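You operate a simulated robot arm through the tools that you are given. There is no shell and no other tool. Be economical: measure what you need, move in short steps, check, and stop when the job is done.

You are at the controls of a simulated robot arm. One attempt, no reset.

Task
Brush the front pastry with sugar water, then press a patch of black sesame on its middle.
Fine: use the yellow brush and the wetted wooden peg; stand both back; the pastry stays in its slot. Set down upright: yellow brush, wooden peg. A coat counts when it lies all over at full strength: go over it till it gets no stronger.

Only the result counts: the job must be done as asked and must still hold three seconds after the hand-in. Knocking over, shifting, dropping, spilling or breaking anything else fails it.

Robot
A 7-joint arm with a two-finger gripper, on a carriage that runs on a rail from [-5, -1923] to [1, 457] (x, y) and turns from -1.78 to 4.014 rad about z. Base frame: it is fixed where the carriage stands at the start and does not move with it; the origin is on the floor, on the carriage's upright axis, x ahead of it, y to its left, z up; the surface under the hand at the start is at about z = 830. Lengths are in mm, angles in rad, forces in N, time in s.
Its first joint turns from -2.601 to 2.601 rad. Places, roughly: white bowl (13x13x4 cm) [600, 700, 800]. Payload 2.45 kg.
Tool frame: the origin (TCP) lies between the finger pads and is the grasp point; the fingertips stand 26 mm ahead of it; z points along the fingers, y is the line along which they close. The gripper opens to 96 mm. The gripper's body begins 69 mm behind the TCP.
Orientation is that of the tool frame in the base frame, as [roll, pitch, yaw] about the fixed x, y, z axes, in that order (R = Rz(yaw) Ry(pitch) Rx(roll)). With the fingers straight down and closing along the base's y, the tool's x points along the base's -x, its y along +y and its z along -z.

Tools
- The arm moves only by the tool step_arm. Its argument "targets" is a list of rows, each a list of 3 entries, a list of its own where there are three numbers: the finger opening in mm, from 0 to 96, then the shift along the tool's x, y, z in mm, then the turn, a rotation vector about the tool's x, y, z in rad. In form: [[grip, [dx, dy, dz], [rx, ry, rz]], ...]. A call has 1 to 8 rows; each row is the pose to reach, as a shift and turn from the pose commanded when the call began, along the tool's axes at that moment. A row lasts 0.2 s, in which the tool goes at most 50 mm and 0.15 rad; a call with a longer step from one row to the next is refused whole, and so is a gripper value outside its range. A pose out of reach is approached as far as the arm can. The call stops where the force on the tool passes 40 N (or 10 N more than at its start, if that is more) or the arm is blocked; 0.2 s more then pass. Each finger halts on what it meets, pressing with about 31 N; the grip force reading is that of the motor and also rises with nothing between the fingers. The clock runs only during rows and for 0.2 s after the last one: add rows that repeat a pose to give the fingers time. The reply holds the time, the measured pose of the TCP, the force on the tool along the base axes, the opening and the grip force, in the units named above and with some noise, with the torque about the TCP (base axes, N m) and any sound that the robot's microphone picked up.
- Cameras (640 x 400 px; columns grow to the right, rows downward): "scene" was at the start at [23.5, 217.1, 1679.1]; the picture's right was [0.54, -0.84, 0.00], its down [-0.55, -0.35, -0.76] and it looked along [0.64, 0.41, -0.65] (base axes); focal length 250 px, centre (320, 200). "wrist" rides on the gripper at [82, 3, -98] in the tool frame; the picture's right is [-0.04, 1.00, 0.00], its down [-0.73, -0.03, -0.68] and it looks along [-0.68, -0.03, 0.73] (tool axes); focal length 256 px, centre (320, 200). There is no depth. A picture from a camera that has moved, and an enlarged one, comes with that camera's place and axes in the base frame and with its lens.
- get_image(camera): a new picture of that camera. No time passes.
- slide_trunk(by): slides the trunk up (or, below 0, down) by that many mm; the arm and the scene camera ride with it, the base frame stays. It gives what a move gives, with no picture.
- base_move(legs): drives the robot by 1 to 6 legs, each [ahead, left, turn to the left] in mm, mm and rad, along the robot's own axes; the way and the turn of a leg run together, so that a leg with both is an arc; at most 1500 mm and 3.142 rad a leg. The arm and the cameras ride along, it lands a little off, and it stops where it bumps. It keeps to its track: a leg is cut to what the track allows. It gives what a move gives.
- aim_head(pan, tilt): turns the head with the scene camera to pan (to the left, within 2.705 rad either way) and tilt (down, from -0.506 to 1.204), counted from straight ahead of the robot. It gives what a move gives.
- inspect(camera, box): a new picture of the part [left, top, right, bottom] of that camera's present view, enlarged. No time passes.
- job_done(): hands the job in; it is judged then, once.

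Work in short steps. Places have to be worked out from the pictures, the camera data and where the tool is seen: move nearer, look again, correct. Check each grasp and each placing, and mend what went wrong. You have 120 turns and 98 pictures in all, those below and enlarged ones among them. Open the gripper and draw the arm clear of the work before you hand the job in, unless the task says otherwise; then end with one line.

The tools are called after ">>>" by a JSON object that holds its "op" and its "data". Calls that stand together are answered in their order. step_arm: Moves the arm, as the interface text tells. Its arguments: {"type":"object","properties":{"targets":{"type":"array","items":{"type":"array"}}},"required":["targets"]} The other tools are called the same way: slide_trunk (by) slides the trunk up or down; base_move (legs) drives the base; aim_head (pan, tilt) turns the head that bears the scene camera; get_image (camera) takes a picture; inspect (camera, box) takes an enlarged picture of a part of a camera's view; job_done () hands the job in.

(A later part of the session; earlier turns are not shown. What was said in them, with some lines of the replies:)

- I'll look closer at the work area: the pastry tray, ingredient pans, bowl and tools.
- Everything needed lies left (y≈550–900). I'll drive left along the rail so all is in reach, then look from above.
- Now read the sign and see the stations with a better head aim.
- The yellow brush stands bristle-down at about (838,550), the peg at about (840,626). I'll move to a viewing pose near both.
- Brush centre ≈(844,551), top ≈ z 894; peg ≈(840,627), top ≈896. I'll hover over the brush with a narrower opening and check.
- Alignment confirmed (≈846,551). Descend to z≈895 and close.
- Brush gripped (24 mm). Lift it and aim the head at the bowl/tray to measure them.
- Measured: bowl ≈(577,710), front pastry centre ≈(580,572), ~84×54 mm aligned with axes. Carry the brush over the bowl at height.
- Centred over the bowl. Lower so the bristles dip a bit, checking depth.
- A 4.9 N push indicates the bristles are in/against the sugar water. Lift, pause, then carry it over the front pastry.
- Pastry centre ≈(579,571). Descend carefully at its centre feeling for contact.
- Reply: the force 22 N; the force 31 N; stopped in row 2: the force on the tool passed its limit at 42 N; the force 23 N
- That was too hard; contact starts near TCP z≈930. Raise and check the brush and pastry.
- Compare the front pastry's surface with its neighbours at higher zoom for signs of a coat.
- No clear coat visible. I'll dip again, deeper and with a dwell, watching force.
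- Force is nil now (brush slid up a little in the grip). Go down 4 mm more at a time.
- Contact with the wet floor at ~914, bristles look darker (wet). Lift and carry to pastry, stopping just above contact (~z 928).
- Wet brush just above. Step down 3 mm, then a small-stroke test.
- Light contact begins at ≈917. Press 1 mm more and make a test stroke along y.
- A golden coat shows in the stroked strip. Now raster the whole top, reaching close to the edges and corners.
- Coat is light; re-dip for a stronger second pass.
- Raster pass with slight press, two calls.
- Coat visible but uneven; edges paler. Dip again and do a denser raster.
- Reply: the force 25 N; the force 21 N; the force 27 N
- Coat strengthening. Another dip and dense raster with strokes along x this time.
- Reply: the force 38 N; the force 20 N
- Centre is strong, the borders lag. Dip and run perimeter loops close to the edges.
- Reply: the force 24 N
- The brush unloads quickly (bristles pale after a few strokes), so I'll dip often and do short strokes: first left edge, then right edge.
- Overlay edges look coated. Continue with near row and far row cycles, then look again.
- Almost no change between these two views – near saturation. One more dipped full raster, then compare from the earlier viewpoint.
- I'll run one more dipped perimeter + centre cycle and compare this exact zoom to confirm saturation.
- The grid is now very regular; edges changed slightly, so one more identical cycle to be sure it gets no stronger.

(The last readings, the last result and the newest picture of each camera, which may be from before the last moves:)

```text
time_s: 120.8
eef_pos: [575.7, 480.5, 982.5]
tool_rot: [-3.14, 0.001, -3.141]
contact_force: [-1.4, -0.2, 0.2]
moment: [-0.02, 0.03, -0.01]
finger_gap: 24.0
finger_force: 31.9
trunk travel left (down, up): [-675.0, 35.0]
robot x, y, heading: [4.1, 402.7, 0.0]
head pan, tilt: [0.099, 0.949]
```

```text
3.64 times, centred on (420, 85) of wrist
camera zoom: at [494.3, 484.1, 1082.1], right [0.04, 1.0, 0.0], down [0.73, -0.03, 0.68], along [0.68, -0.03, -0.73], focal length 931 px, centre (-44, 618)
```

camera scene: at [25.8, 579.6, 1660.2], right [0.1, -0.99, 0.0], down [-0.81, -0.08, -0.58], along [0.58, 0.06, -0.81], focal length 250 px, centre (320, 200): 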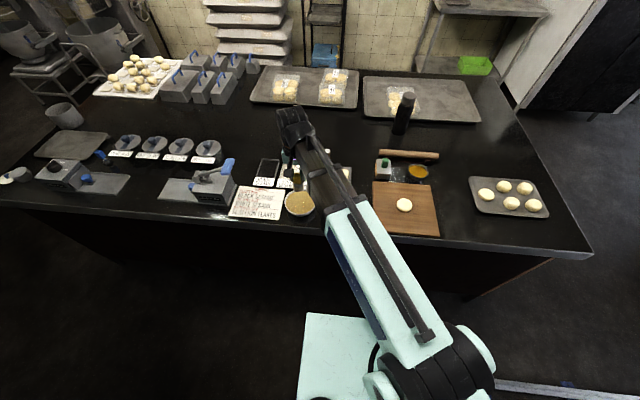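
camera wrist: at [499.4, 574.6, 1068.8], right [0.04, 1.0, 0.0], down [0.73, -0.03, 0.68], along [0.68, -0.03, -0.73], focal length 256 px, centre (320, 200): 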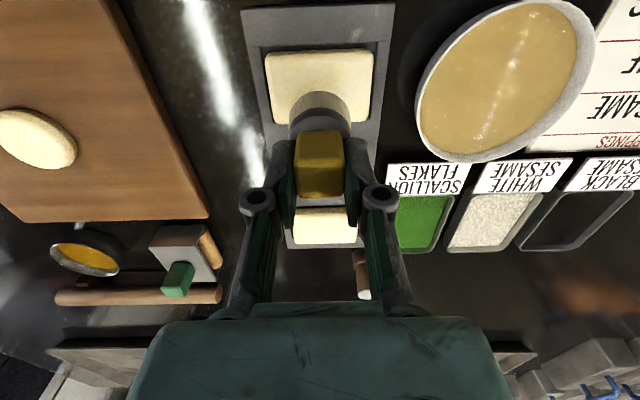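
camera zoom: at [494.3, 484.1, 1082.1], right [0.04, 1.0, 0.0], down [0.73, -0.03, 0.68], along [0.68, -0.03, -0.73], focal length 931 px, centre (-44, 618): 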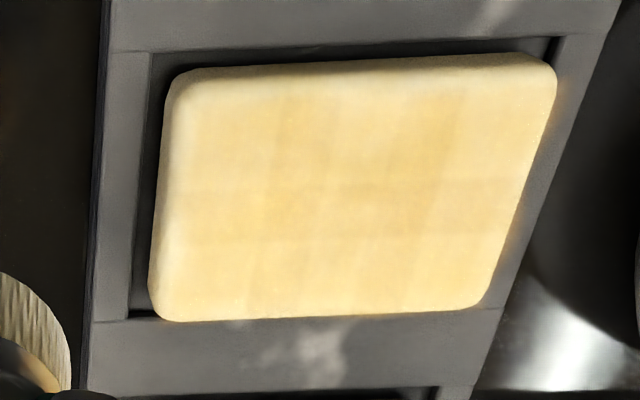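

No further change: coat is at full strength. Return the brush to its home (845,552).

>>> {"op": "step_arm", "data": {"targets": [[15, [-39, 10, 0], [0, 0, 0]], [15, [-78, 20, 0], [0, 0, 0]], [15, [-117, 31, 0], [0, 0, 0]], [15, [-156, 41, 0], [0, 0, 0]], [15, [-195, 51, 0], [0, 0, 0]], [15, [-234, 61, 0], [0, 0, 0]], [15, [-270, 71.5, 0], [0, 0, 0]]]}}

>>> {"op": "step_arm", "data": {"targets": [[15, [0, 0, 40], [0, 0, 0]], [15, [0, 0, 75], [0, 0, 0]], [15, [0, 0, 85], [0, 0, 0]], [15, [0, 0, 87], [0, 0, 0]]]}}

>>> {"op": "get_image", "data": {"camera": "wrist"}}

```text
time_s: 122.4
eef_pos: [845.7, 550.6, 982.3]
tool_rot: [-3.141, 0.002, -3.14]
contact_force: [0.2, 0.5, -0.1]
moment: [0.03, 0.0, -0.03]
finger_gap: 24.0
finger_force: 30.7
trunk travel left (down, up): [-675.0, 35.0]
robot x, y, heading: [5.3, 401.6, -0.004]
head pan, tilt: [0.099, 0.949]
```

```text
time_s: 123.4
eef_pos: [846.6, 552.3, 895.0]
tool_rot: [-3.141, 0.0, -3.14]
contact_force: [-0.2, 0.2, -0.5]
moment: [0.0, -0.02, 0.0]
finger_gap: 23.7
finger_force: 31.0
trunk travel left (down, up): [-675.0, 35.0]
robot x, y, heading: [-1.9, 400.9, 0.001]
head pan, tilt: [0.099, 0.949]
```

```text
47 pictures are left
camera wrist: at [764.4, 555.5, 994.7], right [0.04, 1.0, 0.0], down [0.73, -0.03, 0.68], along [0.68, -0.03, -0.73], focal length 256 px, centre (320, 200)
```

wrist: 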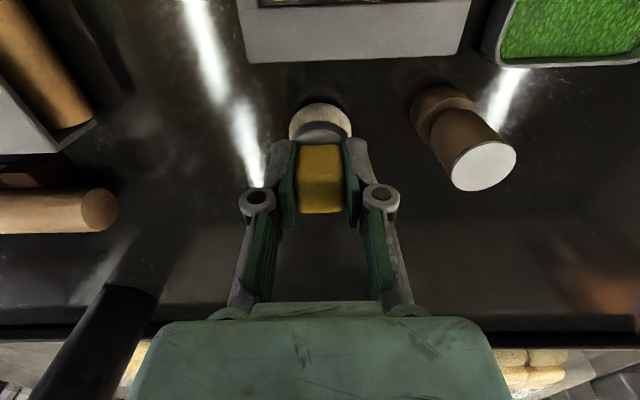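

No contact yet; lower by small steps.

>>> {"op": "step_arm", "data": {"targets": [[15, [0, 0, 2], [0, 0, 0]], [15, [0, 0, 2], [0, 0, 0]]]}}

>>> {"op": "step_arm", "data": {"targets": [[15, [0, 0, 1.5], [0, 0, 0]], [15, [0, 0, 1.5], [0, 0, 0]]]}}

```text
time_s: 124.0
eef_pos: [845.8, 550.4, 894.2]
tool_rot: [3.14, 0.002, -3.141]
contact_force: [1.2, 0.2, -0.3]
moment: [-0.01, -0.02, 0.0]
finger_gap: 23.9
finger_force: 31.3
trunk travel left (down, up): [-675.0, 35.0]
robot x, y, heading: [0.1, 400.7, 0.0]
head pan, tilt: [0.099, 0.949]
```

```text
time_s: 124.6
eef_pos: [844.9, 551.3, 891.9]
tool_rot: [3.141, 0.002, -3.141]
contact_force: [0.2, -0.1, -1.2]
moment: [0.0, 0.0, -0.03]
finger_gap: 24.0
finger_force: 31.3
trunk travel left (down, up): [-675.0, 35.0]
robot x, y, heading: [-0.4, 397.8, -0.0]
head pan, tilt: [0.099, 0.949]
```

>>> {"op": "step_arm", "data": {"targets": [[15, [0, 0, 1.5], [0, 0, 0]], [15, [0, 0, 1.5], [0, 0, 0]]]}}

```text
time_s: 125.2
eef_pos: [845.1, 551.4, 891.8]
tool_rot: [3.141, 0.002, -3.141]
contact_force: [0.6, 0.0, -1.4]
moment: [0.03, -0.01, 0.01]
finger_gap: 24.0
finger_force: 31.0
trunk travel left (down, up): [-675.0, 35.0]
robot x, y, heading: [1.6, 396.5, -0.005]
head pan, tilt: [0.099, 0.949]
```

>>> {"op": "step_arm", "data": {"targets": [[15, [0, 0, 1.5], [0, 0, 0]], [15, [0, 0, 1.5], [0, 0, 0]]]}}

```text
time_s: 125.8
eef_pos: [845.0, 552.3, 888.7]
tool_rot: [3.141, 0.003, 3.141]
contact_force: [1.7, 0.0, 7.0]
moment: [-0.01, -0.05, 0.0]
finger_gap: 23.7
finger_force: 31.3
trunk travel left (down, up): [-675.0, 35.0]
robot x, y, heading: [-0.2, 401.5, 0.003]
head pan, tilt: [0.099, 0.949]
```

Standing on the surface. Open moderately, wait, then rise straight up.

>>> {"op": "step_arm", "data": {"targets": [[24, [0, 0, -0.7], [0, 0, 0]], [30, [0, 0, -0.7], [0, 0, 0]], [50, [0, 0, -0.7], [0, 0, 0]], [50, [0, 0, -0.7], [0, 0, 0]], [50, [0, 0, -30], [0, 0, 0]], [50, [0, 0, -70], [0, 0, 0]]]}}

>>> {"op": "get_image", "data": {"camera": "wrist"}}

```text
time_s: 127.2
eef_pos: [843.5, 553.2, 960.5]
tool_rot: [3.14, 0.001, -3.141]
contact_force: [0.6, 0.8, -0.3]
moment: [-0.03, 0.01, -0.01]
finger_gap: 49.9
finger_force: 0.0
trunk travel left (down, up): [-675.0, 35.0]
robot x, y, heading: [0.4, 398.4, -0.002]
head pan, tilt: [0.099, 0.949]
```

```text
46 pictures are left
camera wrist: at [763.6, 556.5, 1059.3], right [0.04, 1.0, 0.0], down [0.73, -0.03, 0.68], along [0.68, -0.03, -0.73], focal length 256 px, centre (320, 200)
```

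wrist: 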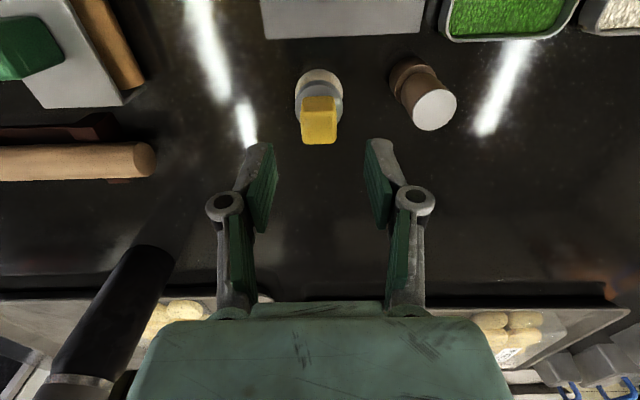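

Brush stands upright. Move over the peg (839,627) and check.

>>> {"op": "step_arm", "data": {"targets": [[60, [2, 37, -10], [0, 0, 0]], [60, [5.5, 75, 0], [0, 0, 0]], [60, [5.5, 75, 0], [0, 0, 0]]]}}

>>> {"op": "get_image", "data": {"camera": "wrist"}}

```text
time_s: 128.0
eef_pos: [838.7, 627.2, 960.5]
tool_rot: [-3.141, 0.003, -3.141]
contact_force: [0.5, 0.8, -0.4]
moment: [-0.03, -0.03, 0.02]
finger_gap: 59.8
finger_force: 0.0
trunk travel left (down, up): [-675.0, 35.0]
robot x, y, heading: [-1.9, 404.2, -0.002]
head pan, tilt: [0.099, 0.949]
```

```text
45 pictures are left
camera wrist: at [757.7, 631.1, 1059.1], right [0.04, 1.0, 0.0], down [0.73, -0.03, 0.68], along [0.68, -0.03, -0.73], focal length 256 px, centre (320, 200)
```

wrist: 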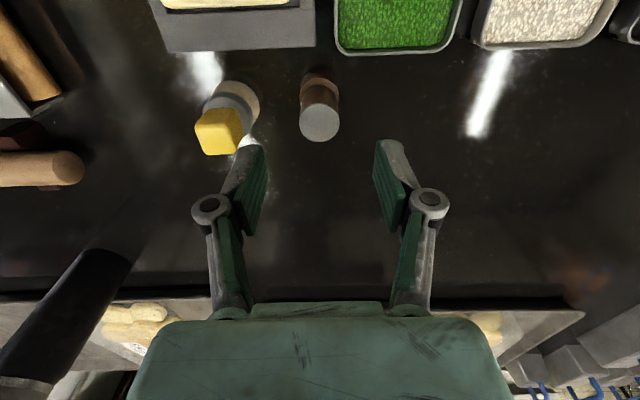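

Aligned. Descend to z≈884 and close.

>>> {"op": "step_arm", "data": {"targets": [[60, [0, 0, 40], [0, 0, 0]], [60, [0, 0, 76], [0, 0, 0]], [30, [0, 0, 76], [0, 0, 0]], [20, [0, 0, 76], [0, 0, 0]], [15, [0, 0, 76], [0, 0, 0]], [15, [0, 0, 76], [0, 0, 0]]]}}

>>> {"op": "get_image", "data": {"camera": "wrist"}}

```text
time_s: 129.4
eef_pos: [838.2, 625.9, 884.3]
tool_rot: [3.141, 0.002, 3.141]
contact_force: [0.6, -0.6, 0.4]
moment: [0.01, 0.02, -0.02]
finger_gap: 25.6
finger_force: 31.2
trunk travel left (down, up): [-675.0, 35.0]
robot x, y, heading: [2.6, 400.4, 0.001]
head pan, tilt: [0.099, 0.949]
```

```text
44 pictures are left
camera wrist: at [757.6, 630.1, 983.3], right [0.04, 1.0, 0.0], down [0.73, -0.03, 0.68], along [0.68, -0.03, -0.73], focal length 256 px, centre (320, 200)
```

wrist: 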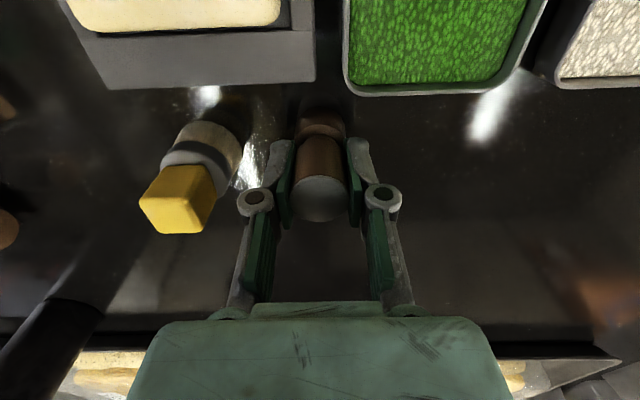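

Peg gripped. Lift and carry to the sugar water bowl.

>>> {"op": "step_arm", "data": {"targets": [[15, [0, 0, -45], [0, 0, 0]], [15, [0, 0, -90], [0, 0, 0]], [15, [44, 14, -95], [0, 0, 0]], [15, [88, 28, -95], [0, 0, 0]], [15, [132, 42, -95], [0, 0, 0]], [15, [176, 56, -95], [0, 0, 0]], [15, [220, 70, -95], [0, 0, 0]], [15, [263, 83, -95], [0, 0, 0]]]}}

>>> {"op": "step_arm", "data": {"targets": [[15, [0, 0, 35], [0, 0, 0]], [15, [0, 0, 65], [0, 0, 0]], [15, [0, 0, 69], [0, 0, 0]], [15, [0, 0, 69], [0, 0, 0]]]}}

>>> {"op": "get_image", "data": {"camera": "wrist"}}

```text
time_s: 131.2
eef_pos: [574.7, 707.7, 978.2]
tool_rot: [-3.14, 0.003, -3.141]
contact_force: [0.9, 0.1, 0.2]
moment: [-0.01, 0.03, 0.03]
finger_gap: 25.5
finger_force: 31.1
trunk travel left (down, up): [-675.0, 35.0]
robot x, y, heading: [-0.4, 401.6, -0.003]
head pan, tilt: [0.099, 0.949]
```

```text
time_s: 132.2
eef_pos: [575.4, 708.9, 909.5]
tool_rot: [-3.141, 0.002, 3.142]
contact_force: [-0.1, -0.3, -1.0]
moment: [0.02, 0.07, 0.0]
finger_gap: 25.4
finger_force: 30.4
trunk travel left (down, up): [-675.0, 35.0]
robot x, y, heading: [1.5, 402.5, -0.003]
head pan, tilt: [0.099, 0.949]
```

```text
43 pictures are left
camera wrist: at [494.9, 713.3, 1008.1], right [0.04, 1.0, 0.0], down [0.73, -0.03, 0.68], along [0.68, -0.03, -0.73], focal length 256 px, centre (320, 200)
```

wrist: 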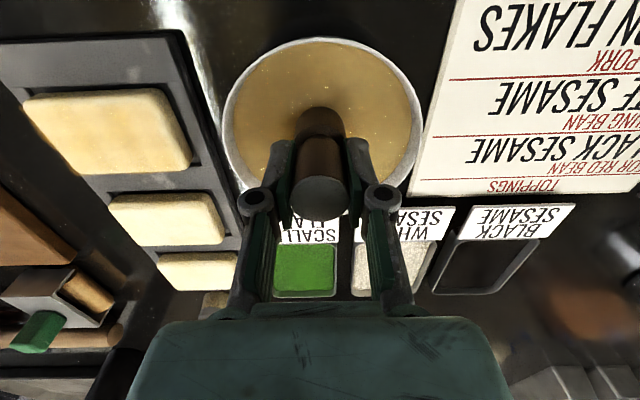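

Not in contact yet; lower 2–4 mm more.

>>> {"op": "step_arm", "data": {"targets": [[15, [0, 0, 2], [0, 0, 0]], [15, [0, 0, 2], [0, 0, 0]]]}}

>>> {"op": "step_arm", "data": {"targets": [[15, [0, 0, 1.5], [0, 0, 0]], [15, [0, 0, 1.5], [0, 0, 0]]]}}

```text
time_s: 132.8
eef_pos: [575.9, 710.3, 907.2]
tool_rot: [3.14, 0.003, 3.14]
contact_force: [1.1, 1.0, 11.2]
moment: [0.09, -0.08, 0.01]
finger_gap: 25.2
finger_force: 31.2
trunk travel left (down, up): [-675.0, 35.0]
robot x, y, heading: [0.6, 402.5, -0.003]
head pan, tilt: [0.099, 0.949]
```

```text
time_s: 133.4
eef_pos: [576.2, 710.2, 907.1]
tool_rot: [3.139, 0.004, -3.141]
contact_force: [4.2, 1.8, 30.7]
moment: [0.13, -0.15, 0.02]
finger_gap: 25.9
finger_force: 31.6
trunk travel left (down, up): [-675.0, 35.0]
robot x, y, heading: [0.8, 403.0, -0.001]
head pan, tilt: [0.099, 0.949]
```

Peg wetted (contact ~908). Lift and carry above the black sesame tray (~(754,880)), then look.

>>> {"op": "step_arm", "data": {"targets": [[15, [0, 0, -30], [0, 0, 0]], [15, [0, 0, -65], [0, 0, 0]], [15, [-36, 34, -75], [0, 0, 0]], [15, [-72, 68, -75], [0, 0, 0]], [15, [-108, 102, -75], [0, 0, 0]], [15, [-144, 136, -75], [0, 0, 0]], [15, [-178, 170, -75], [0, 0, 0]]]}}

>>> {"op": "get_image", "data": {"camera": "wrist"}}

>>> {"op": "inspect", "data": {"camera": "scene", "box": [229, 140, 309, 200]}}

```text
refused: row 3 steps farther than a row can; nothing moved
```

```text
42 pictures are left
camera wrist: at [494.1, 712.7, 1006.4], right [0.04, 1.0, 0.0], down [0.73, -0.03, 0.68], along [0.68, -0.03, -0.73], focal length 256 px, centre (320, 200)
```

wrist: 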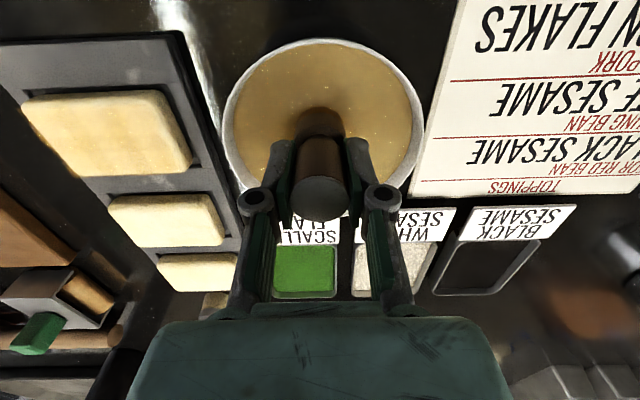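

```text
6.67 times, centred on (269, 170) of scene
camera zoom: at [23.9, 578.6, 1660.7], right [0.1, -0.99, 0.0], down [-0.81, -0.08, -0.58], along [0.58, 0.06, -0.81], focal length 1666 px, centre (660, 400)
```

zoom: 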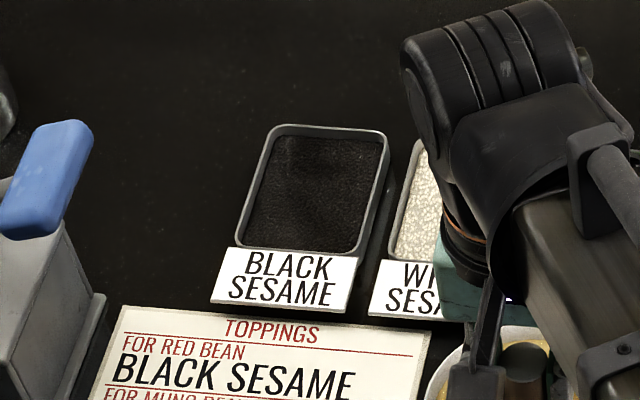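

Just a step too long; resend with smaller steps. Sesame bed centre is confirmed near (754,880).

>>> {"op": "step_arm", "data": {"targets": [[15, [0, 0, -35], [0, 0, 0]], [15, [0, 0, -72], [0, 0, 0]], [15, [-33, 31, -75], [0, 0, 0]], [15, [-66, 62, -75], [0, 0, 0]], [15, [-100, 94, -75], [0, 0, 0]], [15, [-132, 125, -75], [0, 0, 0]], [15, [-163, 155, -75], [0, 0, 0]], [15, [-178, 170, -75], [0, 0, 0]]]}}

>>> {"op": "get_image", "data": {"camera": "wrist"}}

>>> {"op": "inspect", "data": {"camera": "scene", "box": [229, 140, 309, 200]}}

```text
time_s: 135.2
eef_pos: [756.3, 881.3, 980.6]
tool_rot: [-3.142, 0.001, 3.142]
contact_force: [0.4, 0.5, -0.9]
moment: [0.0, 0.0, 0.02]
finger_gap: 25.3
finger_force: 30.8
trunk travel left (down, up): [-675.0, 35.0]
robot x, y, heading: [4.5, 399.9, -0.003]
head pan, tilt: [0.099, 0.949]
```

```text
40 pictures are left
camera wrist: at [674.2, 884.2, 1080.0], right [0.04, 1.0, 0.0], down [0.73, -0.03, 0.68], along [0.68, -0.03, -0.73], focal length 256 px, centre (320, 200)
```

wrist: 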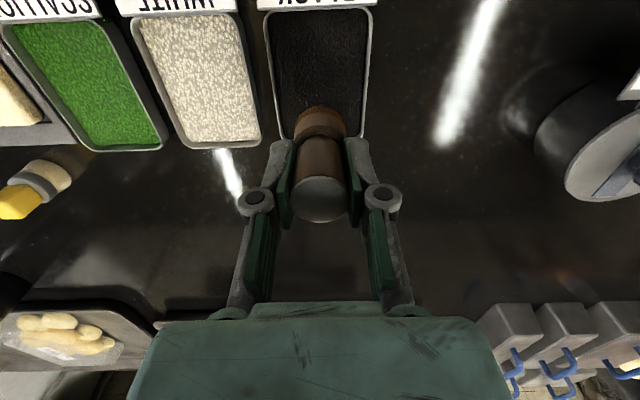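

```text
6.67 times, centred on (269, 170) of scene
camera zoom: at [26.1, 579.8, 1660.2], right [0.1, -0.99, 0.0], down [-0.81, -0.08, -0.58], along [0.58, 0.06, -0.81], focal length 1666 px, centre (660, 400)
```

zoom: 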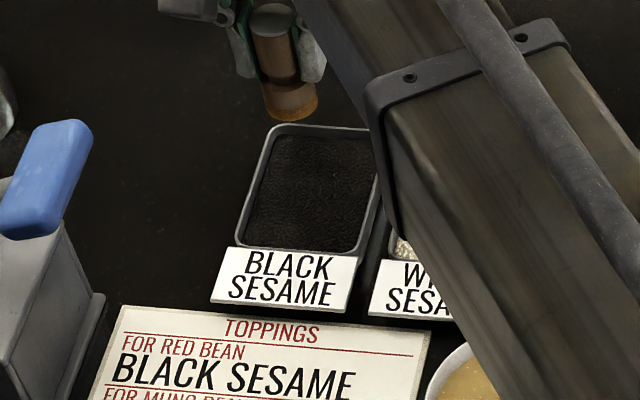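

Peg end shows amber wet. Lower into the sesame carefully.

>>> {"op": "step_arm", "data": {"targets": [[15, [2, 0, 40], [0, 0, 0]], [15, [4, 0, 70], [0, 0, 0]], [15, [4, 0, 78], [0, 0, 0]], [15, [4, 0, 78], [0, 0, 0]]]}}

>>> {"op": "step_arm", "data": {"targets": [[15, [0, 0, 3], [0, 0, 0]], [15, [0, 0, 3], [0, 0, 0]]]}}

```text
time_s: 136.2
eef_pos: [750.3, 879.3, 903.5]
tool_rot: [-3.141, 0.002, 3.141]
contact_force: [0.3, -0.6, -0.5]
moment: [0.0, 0.0, 0.01]
finger_gap: 25.3
finger_force: 30.4
trunk travel left (down, up): [-675.0, 35.0]
robot x, y, heading: [3.0, 404.7, 0.0]
head pan, tilt: [0.099, 0.949]
```

```text
time_s: 136.8
eef_pos: [751.7, 879.0, 900.4]
tool_rot: [-3.14, 0.001, -3.141]
contact_force: [0.0, -0.4, -0.5]
moment: [-0.01, -0.02, 0.0]
finger_gap: 25.6
finger_force: 31.0
trunk travel left (down, up): [-675.0, 35.0]
robot x, y, heading: [1.3, 399.7, -0.003]
head pan, tilt: [0.099, 0.949]
```

>>> {"op": "step_arm", "data": {"targets": [[15, [0, 0, 2.5], [0, 0, 0]], [15, [0, 0, 2.5], [0, 0, 0]]]}}

>>> {"op": "inspect", "data": {"camera": "wrist", "box": [220, 20, 420, 220]}}

```text
time_s: 137.4
eef_pos: [751.7, 879.3, 897.4]
tool_rot: [3.141, 0.001, -3.141]
contact_force: [0.0, 0.9, 0.7]
moment: [-0.02, 0.0, 0.01]
finger_gap: 25.8
finger_force: 31.2
trunk travel left (down, up): [-675.0, 35.0]
robot x, y, heading: [3.1, 403.5, -0.004]
head pan, tilt: [0.099, 0.949]
```

```text
2.00 times, centred on (320, 120) of wrist
camera zoom: at [669.5, 882.9, 996.8], right [0.04, 1.0, 0.0], down [0.73, -0.03, 0.68], along [0.68, -0.03, -0.73], focal length 512 px, centre (320, 360)
```

zoom: 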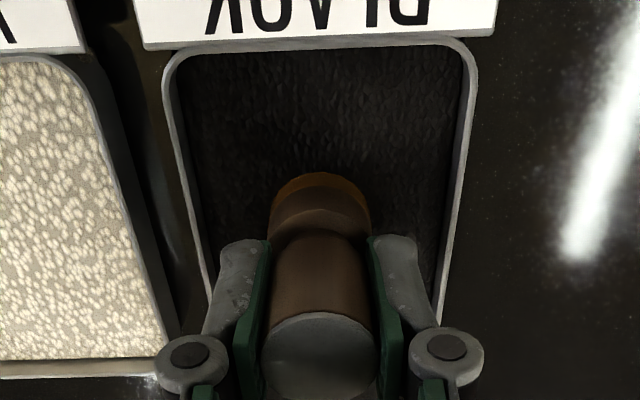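

>>> {"op": "step_arm", "data": {"targets": [[15, [0, 0, 2], [0, 0, 0]], [15, [0, 0, 2], [0, 0, 0]]]}}

>>> {"op": "step_arm", "data": {"targets": [[15, [0, 0, 1.5], [0, 0, 0]], [15, [0, 0, 1.5], [0, 0, 0]]]}}

```text
time_s: 138.0
eef_pos: [750.9, 878.5, 897.3]
tool_rot: [3.138, 0.003, -3.141]
contact_force: [2.9, 1.0, 14.9]
moment: [0.02, 0.0, 0.0]
finger_gap: 25.4
finger_force: 31.5
trunk travel left (down, up): [-675.0, 35.0]
robot x, y, heading: [4.0, 401.5, -0.001]
head pan, tilt: [0.099, 0.949]
```

```text
time_s: 138.6
eef_pos: [749.6, 878.8, 896.8]
tool_rot: [3.137, 0.005, -3.141]
contact_force: [6.5, 2.6, 30.2]
moment: [0.1, -0.12, 0.04]
finger_gap: 25.6
finger_force: 30.7
trunk travel left (down, up): [-675.0, 35.0]
robot x, y, heading: [-0.6, 397.5, 0.001]
head pan, tilt: [0.099, 0.949]
```

Pressed firmly into the sesame. Lift and check the peg end.

>>> {"op": "step_arm", "data": {"targets": [[15, [0, 0, -30], [0, 0, 0]], [15, [0, 0, -70], [0, 0, 0]], [15, [0, 0, -90], [0, 0, 0]]]}}

>>> {"op": "inspect", "data": {"camera": "wrist", "box": [240, 60, 400, 220]}}

>>> {"op": "inspect", "data": {"camera": "scene", "box": [245, 130, 295, 190]}}

```text
time_s: 139.4
eef_pos: [749.2, 880.5, 984.6]
tool_rot: [3.142, 0.0, 3.141]
contact_force: [0.0, -0.2, 0.1]
moment: [0.01, 0.0, 0.01]
finger_gap: 25.4
finger_force: 31.0
trunk travel left (down, up): [-675.0, 35.0]
robot x, y, heading: [1.0, 398.3, 0.0]
head pan, tilt: [0.099, 0.949]
```

```text
2.50 times, centred on (320, 140) of wrist
camera zoom: at [668.7, 884.1, 1083.0], right [0.04, 1.0, 0.0], down [0.73, -0.03, 0.68], along [0.68, -0.03, -0.73], focal length 640 px, centre (320, 350)
```

zoom: 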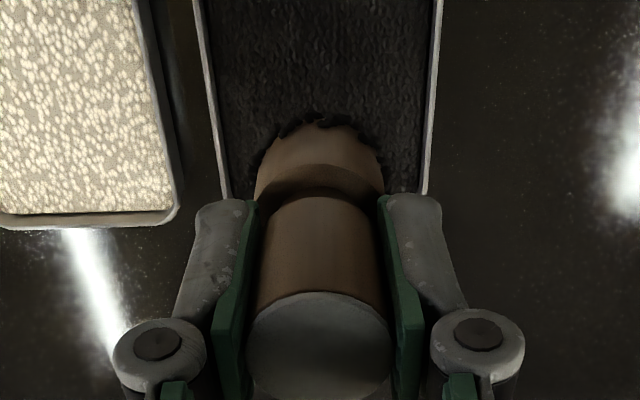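

```text
6.67 times, centred on (270, 160) of scene
camera zoom: at [25.9, 579.6, 1660.1], right [0.1, -0.99, 0.0], down [-0.81, -0.08, -0.58], along [0.58, 0.06, -0.81], focal length 1666 px, centre (653, 467)
```

zoom: 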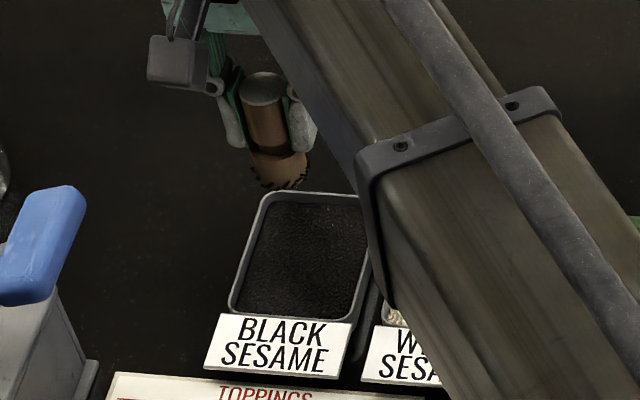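

Sesame sticks to the peg end. Carry over the pastry centre (~(574,571.5)).

>>> {"op": "step_arm", "data": {"targets": [[15, [22, -38, 0], [0, 0, 0]], [15, [44, -77, 0], [0, 0, 0]], [15, [66, -116, 0], [0, 0, 0]], [15, [88, -154, 0], [0, 0, 0]], [15, [110, -193, 0], [0, 0, 0]], [15, [132, -232, 0], [0, 0, 0]], [15, [154, -270, 0], [0, 0, 0]], [15, [176, -308, 0], [0, 0, 0]]]}}

>>> {"op": "step_arm", "data": {"targets": [[15, [0, 0, 30], [0, 0, 0]], [15, [0, 0, 50], [0, 0, 0]], [15, [0, 0, 50], [0, 0, 0]]]}}

>>> {"op": "inspect", "data": {"camera": "wrist", "box": [220, 20, 420, 160]}}

>>> {"op": "inspect", "data": {"camera": "scene", "box": [311, 180, 361, 215]}}

```text
time_s: 141.2
eef_pos: [574.6, 571.2, 984.5]
tool_rot: [3.141, 0.003, 3.141]
contact_force: [0.4, 0.0, -0.3]
moment: [0.03, 0.06, 0.0]
finger_gap: 25.2
finger_force: 30.8
trunk travel left (down, up): [-675.0, 35.0]
robot x, y, heading: [1.8, 404.0, -0.0]
head pan, tilt: [0.099, 0.949]
```

```text
time_s: 142.0
eef_pos: [574.8, 569.9, 932.7]
tool_rot: [3.142, 0.001, -3.141]
contact_force: [0.6, -0.2, -0.9]
moment: [0.04, 0.0, 0.01]
finger_gap: 25.3
finger_force: 31.1
trunk travel left (down, up): [-675.0, 35.0]
robot x, y, heading: [1.3, 399.6, -0.0]
head pan, tilt: [0.099, 0.949]
```

```text
2.86 times, centred on (320, 90) of wrist
camera zoom: at [493.8, 575.3, 1032.2], right [0.04, 1.0, 0.0], down [0.73, -0.03, 0.68], along [0.68, -0.03, -0.73], focal length 731 px, centre (320, 514)
```

zoom: 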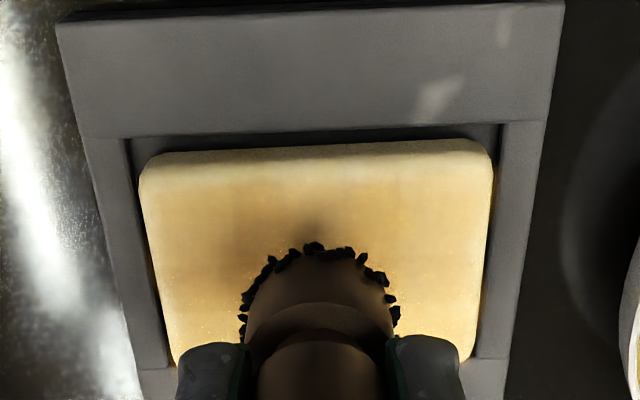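

```text
11.43 times, centred on (336, 198) of scene
camera zoom: at [25.9, 579.6, 1660.2], right [0.1, -0.99, 0.0], down [-0.81, -0.08, -0.58], along [0.58, 0.06, -0.81], focal length 2856 px, centre (137, 229)
```

zoom: 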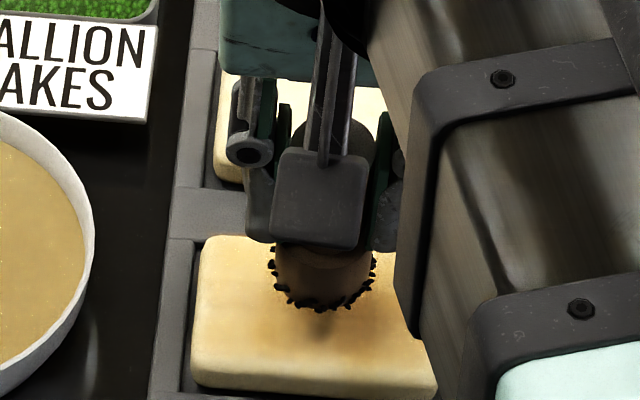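

Centred. Lower to ~914 then press in small steps.

>>> {"op": "step_arm", "data": {"targets": [[15, [0, 0, 12], [0, 0, 0]], [15, [0, 0, 19], [0, 0, 0]], [15, [0, 0, 19], [0, 0, 0]]]}}

>>> {"op": "step_arm", "data": {"targets": [[15, [0, 0, 2], [0, 0, 0]], [15, [0, 0, 2], [0, 0, 0]]]}}

```text
time_s: 142.8
eef_pos: [574.5, 571.4, 914.5]
tool_rot: [3.14, 0.002, 3.141]
contact_force: [-0.3, 0.1, -0.1]
moment: [0.04, -0.01, 0.0]
finger_gap: 25.1
finger_force: 31.0
trunk travel left (down, up): [-675.0, 35.0]
robot x, y, heading: [1.6, 402.9, -0.002]
head pan, tilt: [0.099, 0.949]
```

```text
time_s: 143.4
eef_pos: [574.0, 570.8, 912.4]
tool_rot: [-3.141, 0.001, 3.141]
contact_force: [0.2, -0.1, 0.1]
moment: [0.0, -0.04, -0.01]
finger_gap: 25.3
finger_force: 31.3
trunk travel left (down, up): [-675.0, 35.0]
robot x, y, heading: [-1.4, 402.8, -0.0]
head pan, tilt: [0.099, 0.949]
```

>>> {"op": "step_arm", "data": {"targets": [[15, [0, 0, 2], [0, 0, 0]], [15, [0, 0, 2], [0, 0, 0]]]}}

```text
time_s: 144.0
eef_pos: [574.2, 572.3, 910.5]
tool_rot: [3.141, 0.001, -3.141]
contact_force: [0.6, 0.0, 7.7]
moment: [0.01, 0.01, 0.03]
finger_gap: 25.2
finger_force: 31.6
trunk travel left (down, up): [-675.0, 35.0]
robot x, y, heading: [-1.1, 402.2, 0.001]
head pan, tilt: [0.099, 0.949]
```

Contact at ~911; press a little more (target ~20–25 N) and hold.

>>> {"op": "step_arm", "data": {"targets": [[15, [0, 0, 1.5], [0, 0, 0]], [15, [0, 0, 1.5], [0, 0, 0]], [15, [0, 0, 1.5], [0, 0, 0]]]}}

>>> {"op": "step_arm", "data": {"targets": [[15, [0, 0, -20], [0, 0, 0]], [15, [0, 0, -60], [0, 0, 0]], [15, [0, -40, -80], [0, 0, 0]], [15, [0, -85, -80], [0, 0, 0]]]}}

>>> {"op": "inspect", "data": {"camera": "scene", "box": [311, 165, 361, 215]}}

>>> {"op": "inspect", "data": {"camera": "wrist", "box": [240, 20, 500, 200]}}

```text
time_s: 144.8
eef_pos: [572.9, 570.9, 911.1]
tool_rot: [3.14, 0.004, 3.14]
contact_force: [4.3, 1.4, 30.9]
moment: [-0.02, -0.06, 0.1]
finger_gap: 25.2
finger_force: 30.8
trunk travel left (down, up): [-675.0, 35.0]
robot x, y, heading: [-0.8, 403.3, -0.002]
head pan, tilt: [0.099, 0.949]
```

```text
time_s: 145.8
eef_pos: [574.6, 486.0, 988.8]
tool_rot: [3.141, 0.002, -3.14]
contact_force: [-0.3, -0.4, 0.1]
moment: [0.0, 0.03, 0.0]
finger_gap: 25.2
finger_force: 30.8
trunk travel left (down, up): [-675.0, 35.0]
robot x, y, heading: [0.0, 401.7, 0.0]
head pan, tilt: [0.099, 0.949]
```

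```text
8.00 times, centred on (336, 190) of scene
camera zoom: at [25.8, 579.3, 1660.2], right [0.1, -0.99, 0.0], down [-0.81, -0.08, -0.58], along [0.58, 0.06, -0.81], focal length 2000 px, centre (192, 280)
```

zoom: 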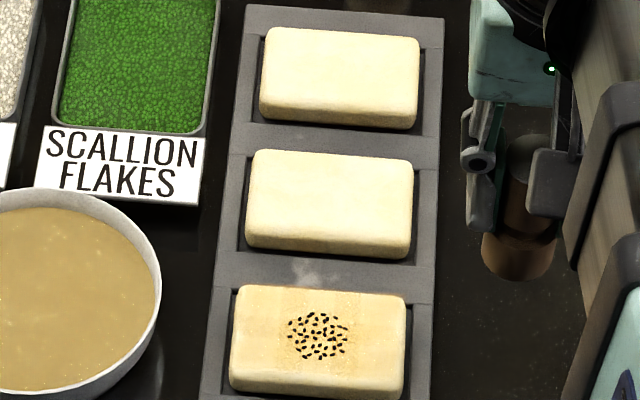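

```text
2.22 times, centred on (370, 110) of wrist
camera zoom: at [493.3, 490.2, 1088.8], right [0.04, 1.0, 0.0], down [0.73, -0.03, 0.68], along [0.68, -0.03, -0.73], focal length 569 px, centre (209, 400)
```

zoom: 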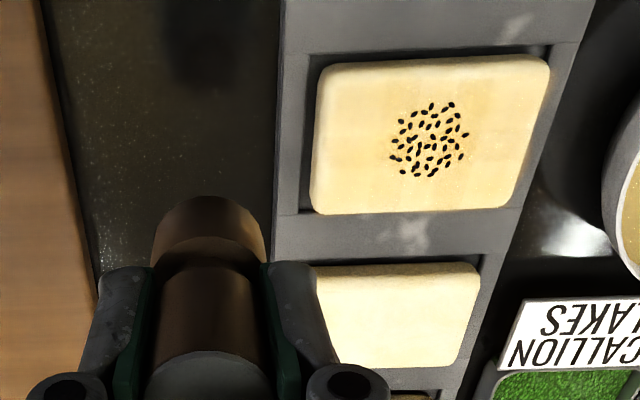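

Sesame patch sits centred and the peg is clean. Return the peg home (838.5,627).

>>> {"op": "step_arm", "data": {"targets": [[15, [0, 40, 0], [0, 0, 0]], [15, [0, 80, 0], [0, 0, 0]], [15, [-40, 100, 0], [0, 0, 0]], [15, [-80, 120, 0], [0, 0, 0]], [15, [-120, 140.5, 0], [0, 0, 0]], [15, [-168, 140.5, 0], [0, 0, 0]], [15, [-216, 140.5, 0], [0, 0, 0]], [15, [-264, 140.5, 0], [0, 0, 0]]]}}

>>> {"op": "step_arm", "data": {"targets": [[15, [0, 0, 40], [0, 0, 0]], [15, [0, 0, 80], [0, 0, 0]], [15, [0, 0, 97], [0, 0, 0]], [15, [0, 0, 97], [0, 0, 0]]]}}

>>> {"op": "get_image", "data": {"camera": "wrist"}}

```text
time_s: 147.6
eef_pos: [840.4, 627.3, 989.4]
tool_rot: [-3.141, 0.001, -3.141]
contact_force: [0.3, 0.2, -0.4]
moment: [0.0, -0.02, 0.03]
finger_gap: 25.5
finger_force: 31.2
trunk travel left (down, up): [-675.0, 35.0]
robot x, y, heading: [2.7, 402.1, -0.005]
head pan, tilt: [0.099, 0.949]
```

```text
time_s: 148.6
eef_pos: [839.4, 628.4, 891.6]
tool_rot: [3.141, 0.002, -3.141]
contact_force: [0.4, -0.8, -0.8]
moment: [0.0, -0.02, 0.02]
finger_gap: 25.2
finger_force: 30.6
trunk travel left (down, up): [-675.0, 35.0]
robot x, y, heading: [-0.2, 398.3, 0.002]
head pan, tilt: [0.099, 0.949]
```

```text
31 pictures are left
camera wrist: at [757.9, 631.1, 991.2], right [0.04, 1.0, 0.0], down [0.73, -0.03, 0.68], along [0.68, -0.03, -0.73], focal length 256 px, centre (320, 200)
```

wrist: 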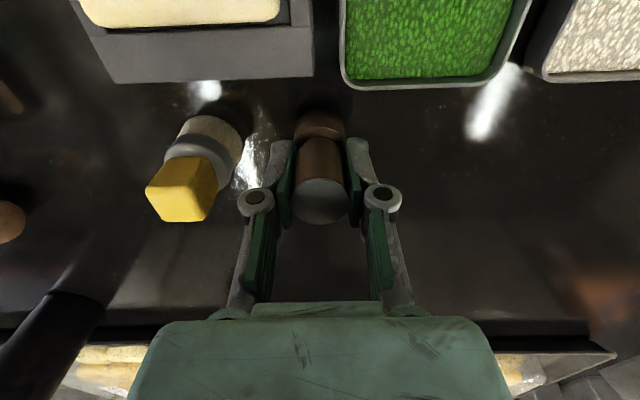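

>>> {"op": "step_arm", "data": {"targets": [[15, [0, 0, 3], [0, 0, 0]], [15, [0, 0, 5], [0, 0, 0]], [15, [0, 0, 5], [0, 0, 0]]]}}

>>> {"op": "step_arm", "data": {"targets": [[15, [0, 0, 1.5], [0, 0, 0]], [15, [0, 0, 1.5], [0, 0, 0]]]}}

>>> {"op": "step_arm", "data": {"targets": [[15, [0, 0, 1], [0, 0, 0]], [15, [0, 0, 1], [0, 0, 0]]]}}

```text
time_s: 149.4
eef_pos: [839.4, 627.7, 886.8]
tool_rot: [-3.141, 0.001, -3.14]
contact_force: [-1.2, 0.0, -1.2]
moment: [0.02, -0.01, 0.0]
finger_gap: 25.2
finger_force: 31.4
trunk travel left (down, up): [-675.0, 35.0]
robot x, y, heading: [5.1, 400.6, -0.004]
head pan, tilt: [0.099, 0.949]
```

```text
time_s: 150.0
eef_pos: [838.1, 627.2, 884.6]
tool_rot: [3.141, 0.002, 3.14]
contact_force: [0.0, -0.2, 0.1]
moment: [0.02, -0.02, -0.03]
finger_gap: 25.2
finger_force: 31.4
trunk travel left (down, up): [-675.0, 35.0]
robot x, y, heading: [2.9, 401.5, -0.002]
head pan, tilt: [0.099, 0.949]
```

```text
time_s: 150.6
eef_pos: [838.8, 626.7, 884.3]
tool_rot: [3.141, 0.003, 3.141]
contact_force: [0.4, -0.2, -0.4]
moment: [0.02, 0.01, 0.01]
finger_gap: 25.1
finger_force: 30.9
trunk travel left (down, up): [-675.0, 35.0]
robot x, y, heading: [3.7, 403.3, -0.0]
head pan, tilt: [0.099, 0.949]
```

>>> {"op": "step_arm", "data": {"targets": [[15, [0, 0, 1.2], [0, 0, 0]], [15, [0, 0, 1.2], [0, 0, 0]]]}}

```text
time_s: 151.2
eef_pos: [838.0, 626.7, 883.4]
tool_rot: [3.141, 0.003, 3.14]
contact_force: [0.2, -0.5, 0.0]
moment: [0.01, -0.01, 0.0]
finger_gap: 24.9
finger_force: 30.7
trunk travel left (down, up): [-675.0, 35.0]
robot x, y, heading: [0.5, 403.0, 0.001]
head pan, tilt: [0.099, 0.949]
```

>>> {"op": "step_arm", "data": {"targets": [[15, [0, 0, 1.2], [0, 0, 0]], [15, [0, 0, 1.2], [0, 0, 0]]]}}

```text
time_s: 151.8
eef_pos: [837.8, 627.6, 883.2]
tool_rot: [-3.141, 0.001, -3.14]
contact_force: [0.8, -0.8, 2.7]
moment: [-0.02, 0.01, 0.01]
finger_gap: 24.9
finger_force: 30.9
trunk travel left (down, up): [-675.0, 35.0]
robot x, y, heading: [1.7, 402.1, -0.001]
head pan, tilt: [0.099, 0.949]
```

Just touching. Open and withdraw straight up, then back off and look.

>>> {"op": "step_arm", "data": {"targets": [[26, [0, 0, 0], [0, 0, 0]], [34, [0, 0, 0], [0, 0, 0]], [56, [0, 0, 0], [0, 0, 0]], [56, [0, 0, 0], [0, 0, 0]], [56, [0, 0, -35], [0, 0, 0]], [56, [0, 0, -80], [0, 0, 0]], [56, [40, 20, -100], [0, 0, 0]], [56, [80, 40, -120], [0, 0, 0]]]}}

>>> {"op": "get_image", "data": {"camera": "wrist"}}

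```text
time_s: 153.6
eef_pos: [757.6, 668.5, 1003.0]
tool_rot: [3.142, 0.003, 3.141]
contact_force: [0.4, -0.1, 0.2]
moment: [0.02, 0.0, -0.02]
finger_gap: 55.8
finger_force: 0.0
trunk travel left (down, up): [-675.0, 35.0]
robot x, y, heading: [0.5, 400.5, 0.002]
head pan, tilt: [0.099, 0.949]
```

```text
30 pictures are left
camera wrist: at [676.1, 671.9, 1101.4], right [0.04, 1.0, 0.0], down [0.73, -0.03, 0.68], along [0.68, -0.03, -0.73], focal length 256 px, centre (320, 200)
```

wrist: 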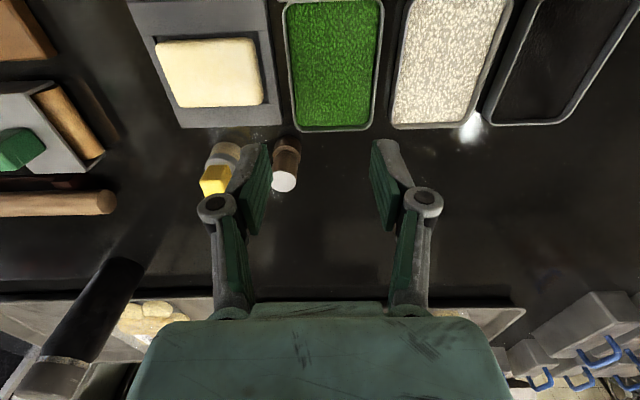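

Both stand upright. Raise the arm clear, and take a final overview.

>>> {"op": "step_arm", "data": {"targets": [[96, [20, 0, -45], [0, 0, 0]], [96, [40, 0, -90], [0, 0, 0]], [96, [60, -40, -110], [0, 0, 0]], [96, [70, -85, -120], [0, 0, 0]], [96, [70, -130, -130], [0, 0, 0]], [96, [70, -175, -130], [0, 0, 0]], [96, [70, -220, -130], [0, 0, 0]], [96, [70, -265, -130], [0, 0, 0]]]}}

>>> {"op": "inspect", "data": {"camera": "scene", "box": [235, 130, 395, 230]}}

>>> {"op": "inspect", "data": {"camera": "scene", "box": [311, 165, 361, 215]}}

```text
time_s: 155.4
eef_pos: [688.0, 401.0, 1132.7]
tool_rot: [3.141, 0.003, -3.142]
contact_force: [0.1, -0.2, 0.1]
moment: [0.03, 0.0, 0.01]
finger_gap: 96.1
finger_force: 0.0
trunk travel left (down, up): [-675.0, 35.0]
robot x, y, heading: [2.0, 400.5, -0.0]
head pan, tilt: [0.099, 0.949]
```

```text
4.00 times, centred on (315, 180) of scene
camera zoom: at [25.9, 579.3, 1660.2], right [0.1, -0.99, 0.0], down [-0.81, -0.08, -0.58], along [0.58, 0.06, -0.81], focal length 1000 px, centre (340, 280)
```

zoom: 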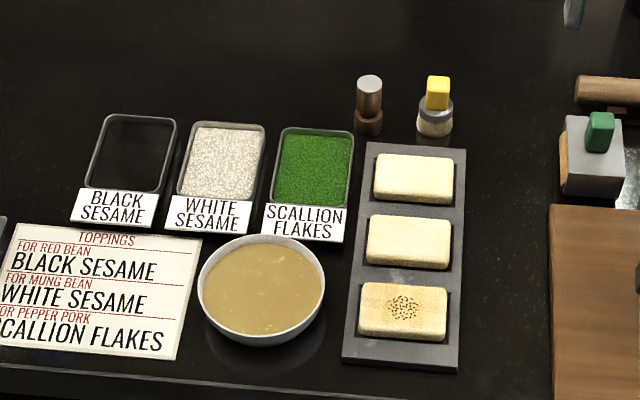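

```text
8.00 times, centred on (336, 190) of scene
camera zoom: at [25.9, 579.3, 1660.2], right [0.1, -0.99, 0.0], down [-0.81, -0.08, -0.58], along [0.58, 0.06, -0.81], focal length 2000 px, centre (192, 280)
```

zoom: 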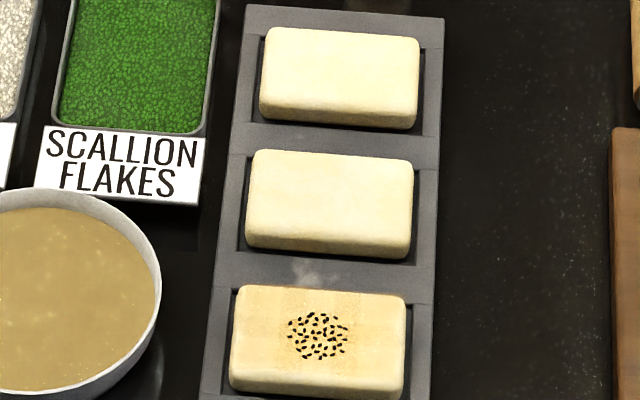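

Everything is in place: pastry coated with a centred sesame patch in its slot, brush and peg upright, arm clear. Handing in.

>>> {"op": "job_done", "data": {}}

```text
The job is handed in.
```

The front pastry is brushed with sugar water until the coat got no stronger. A black sesame patch sits on its middle and the pastry is still in its slot. The yellow brush and the wooden peg are back upright in their places, and the arm is clear.
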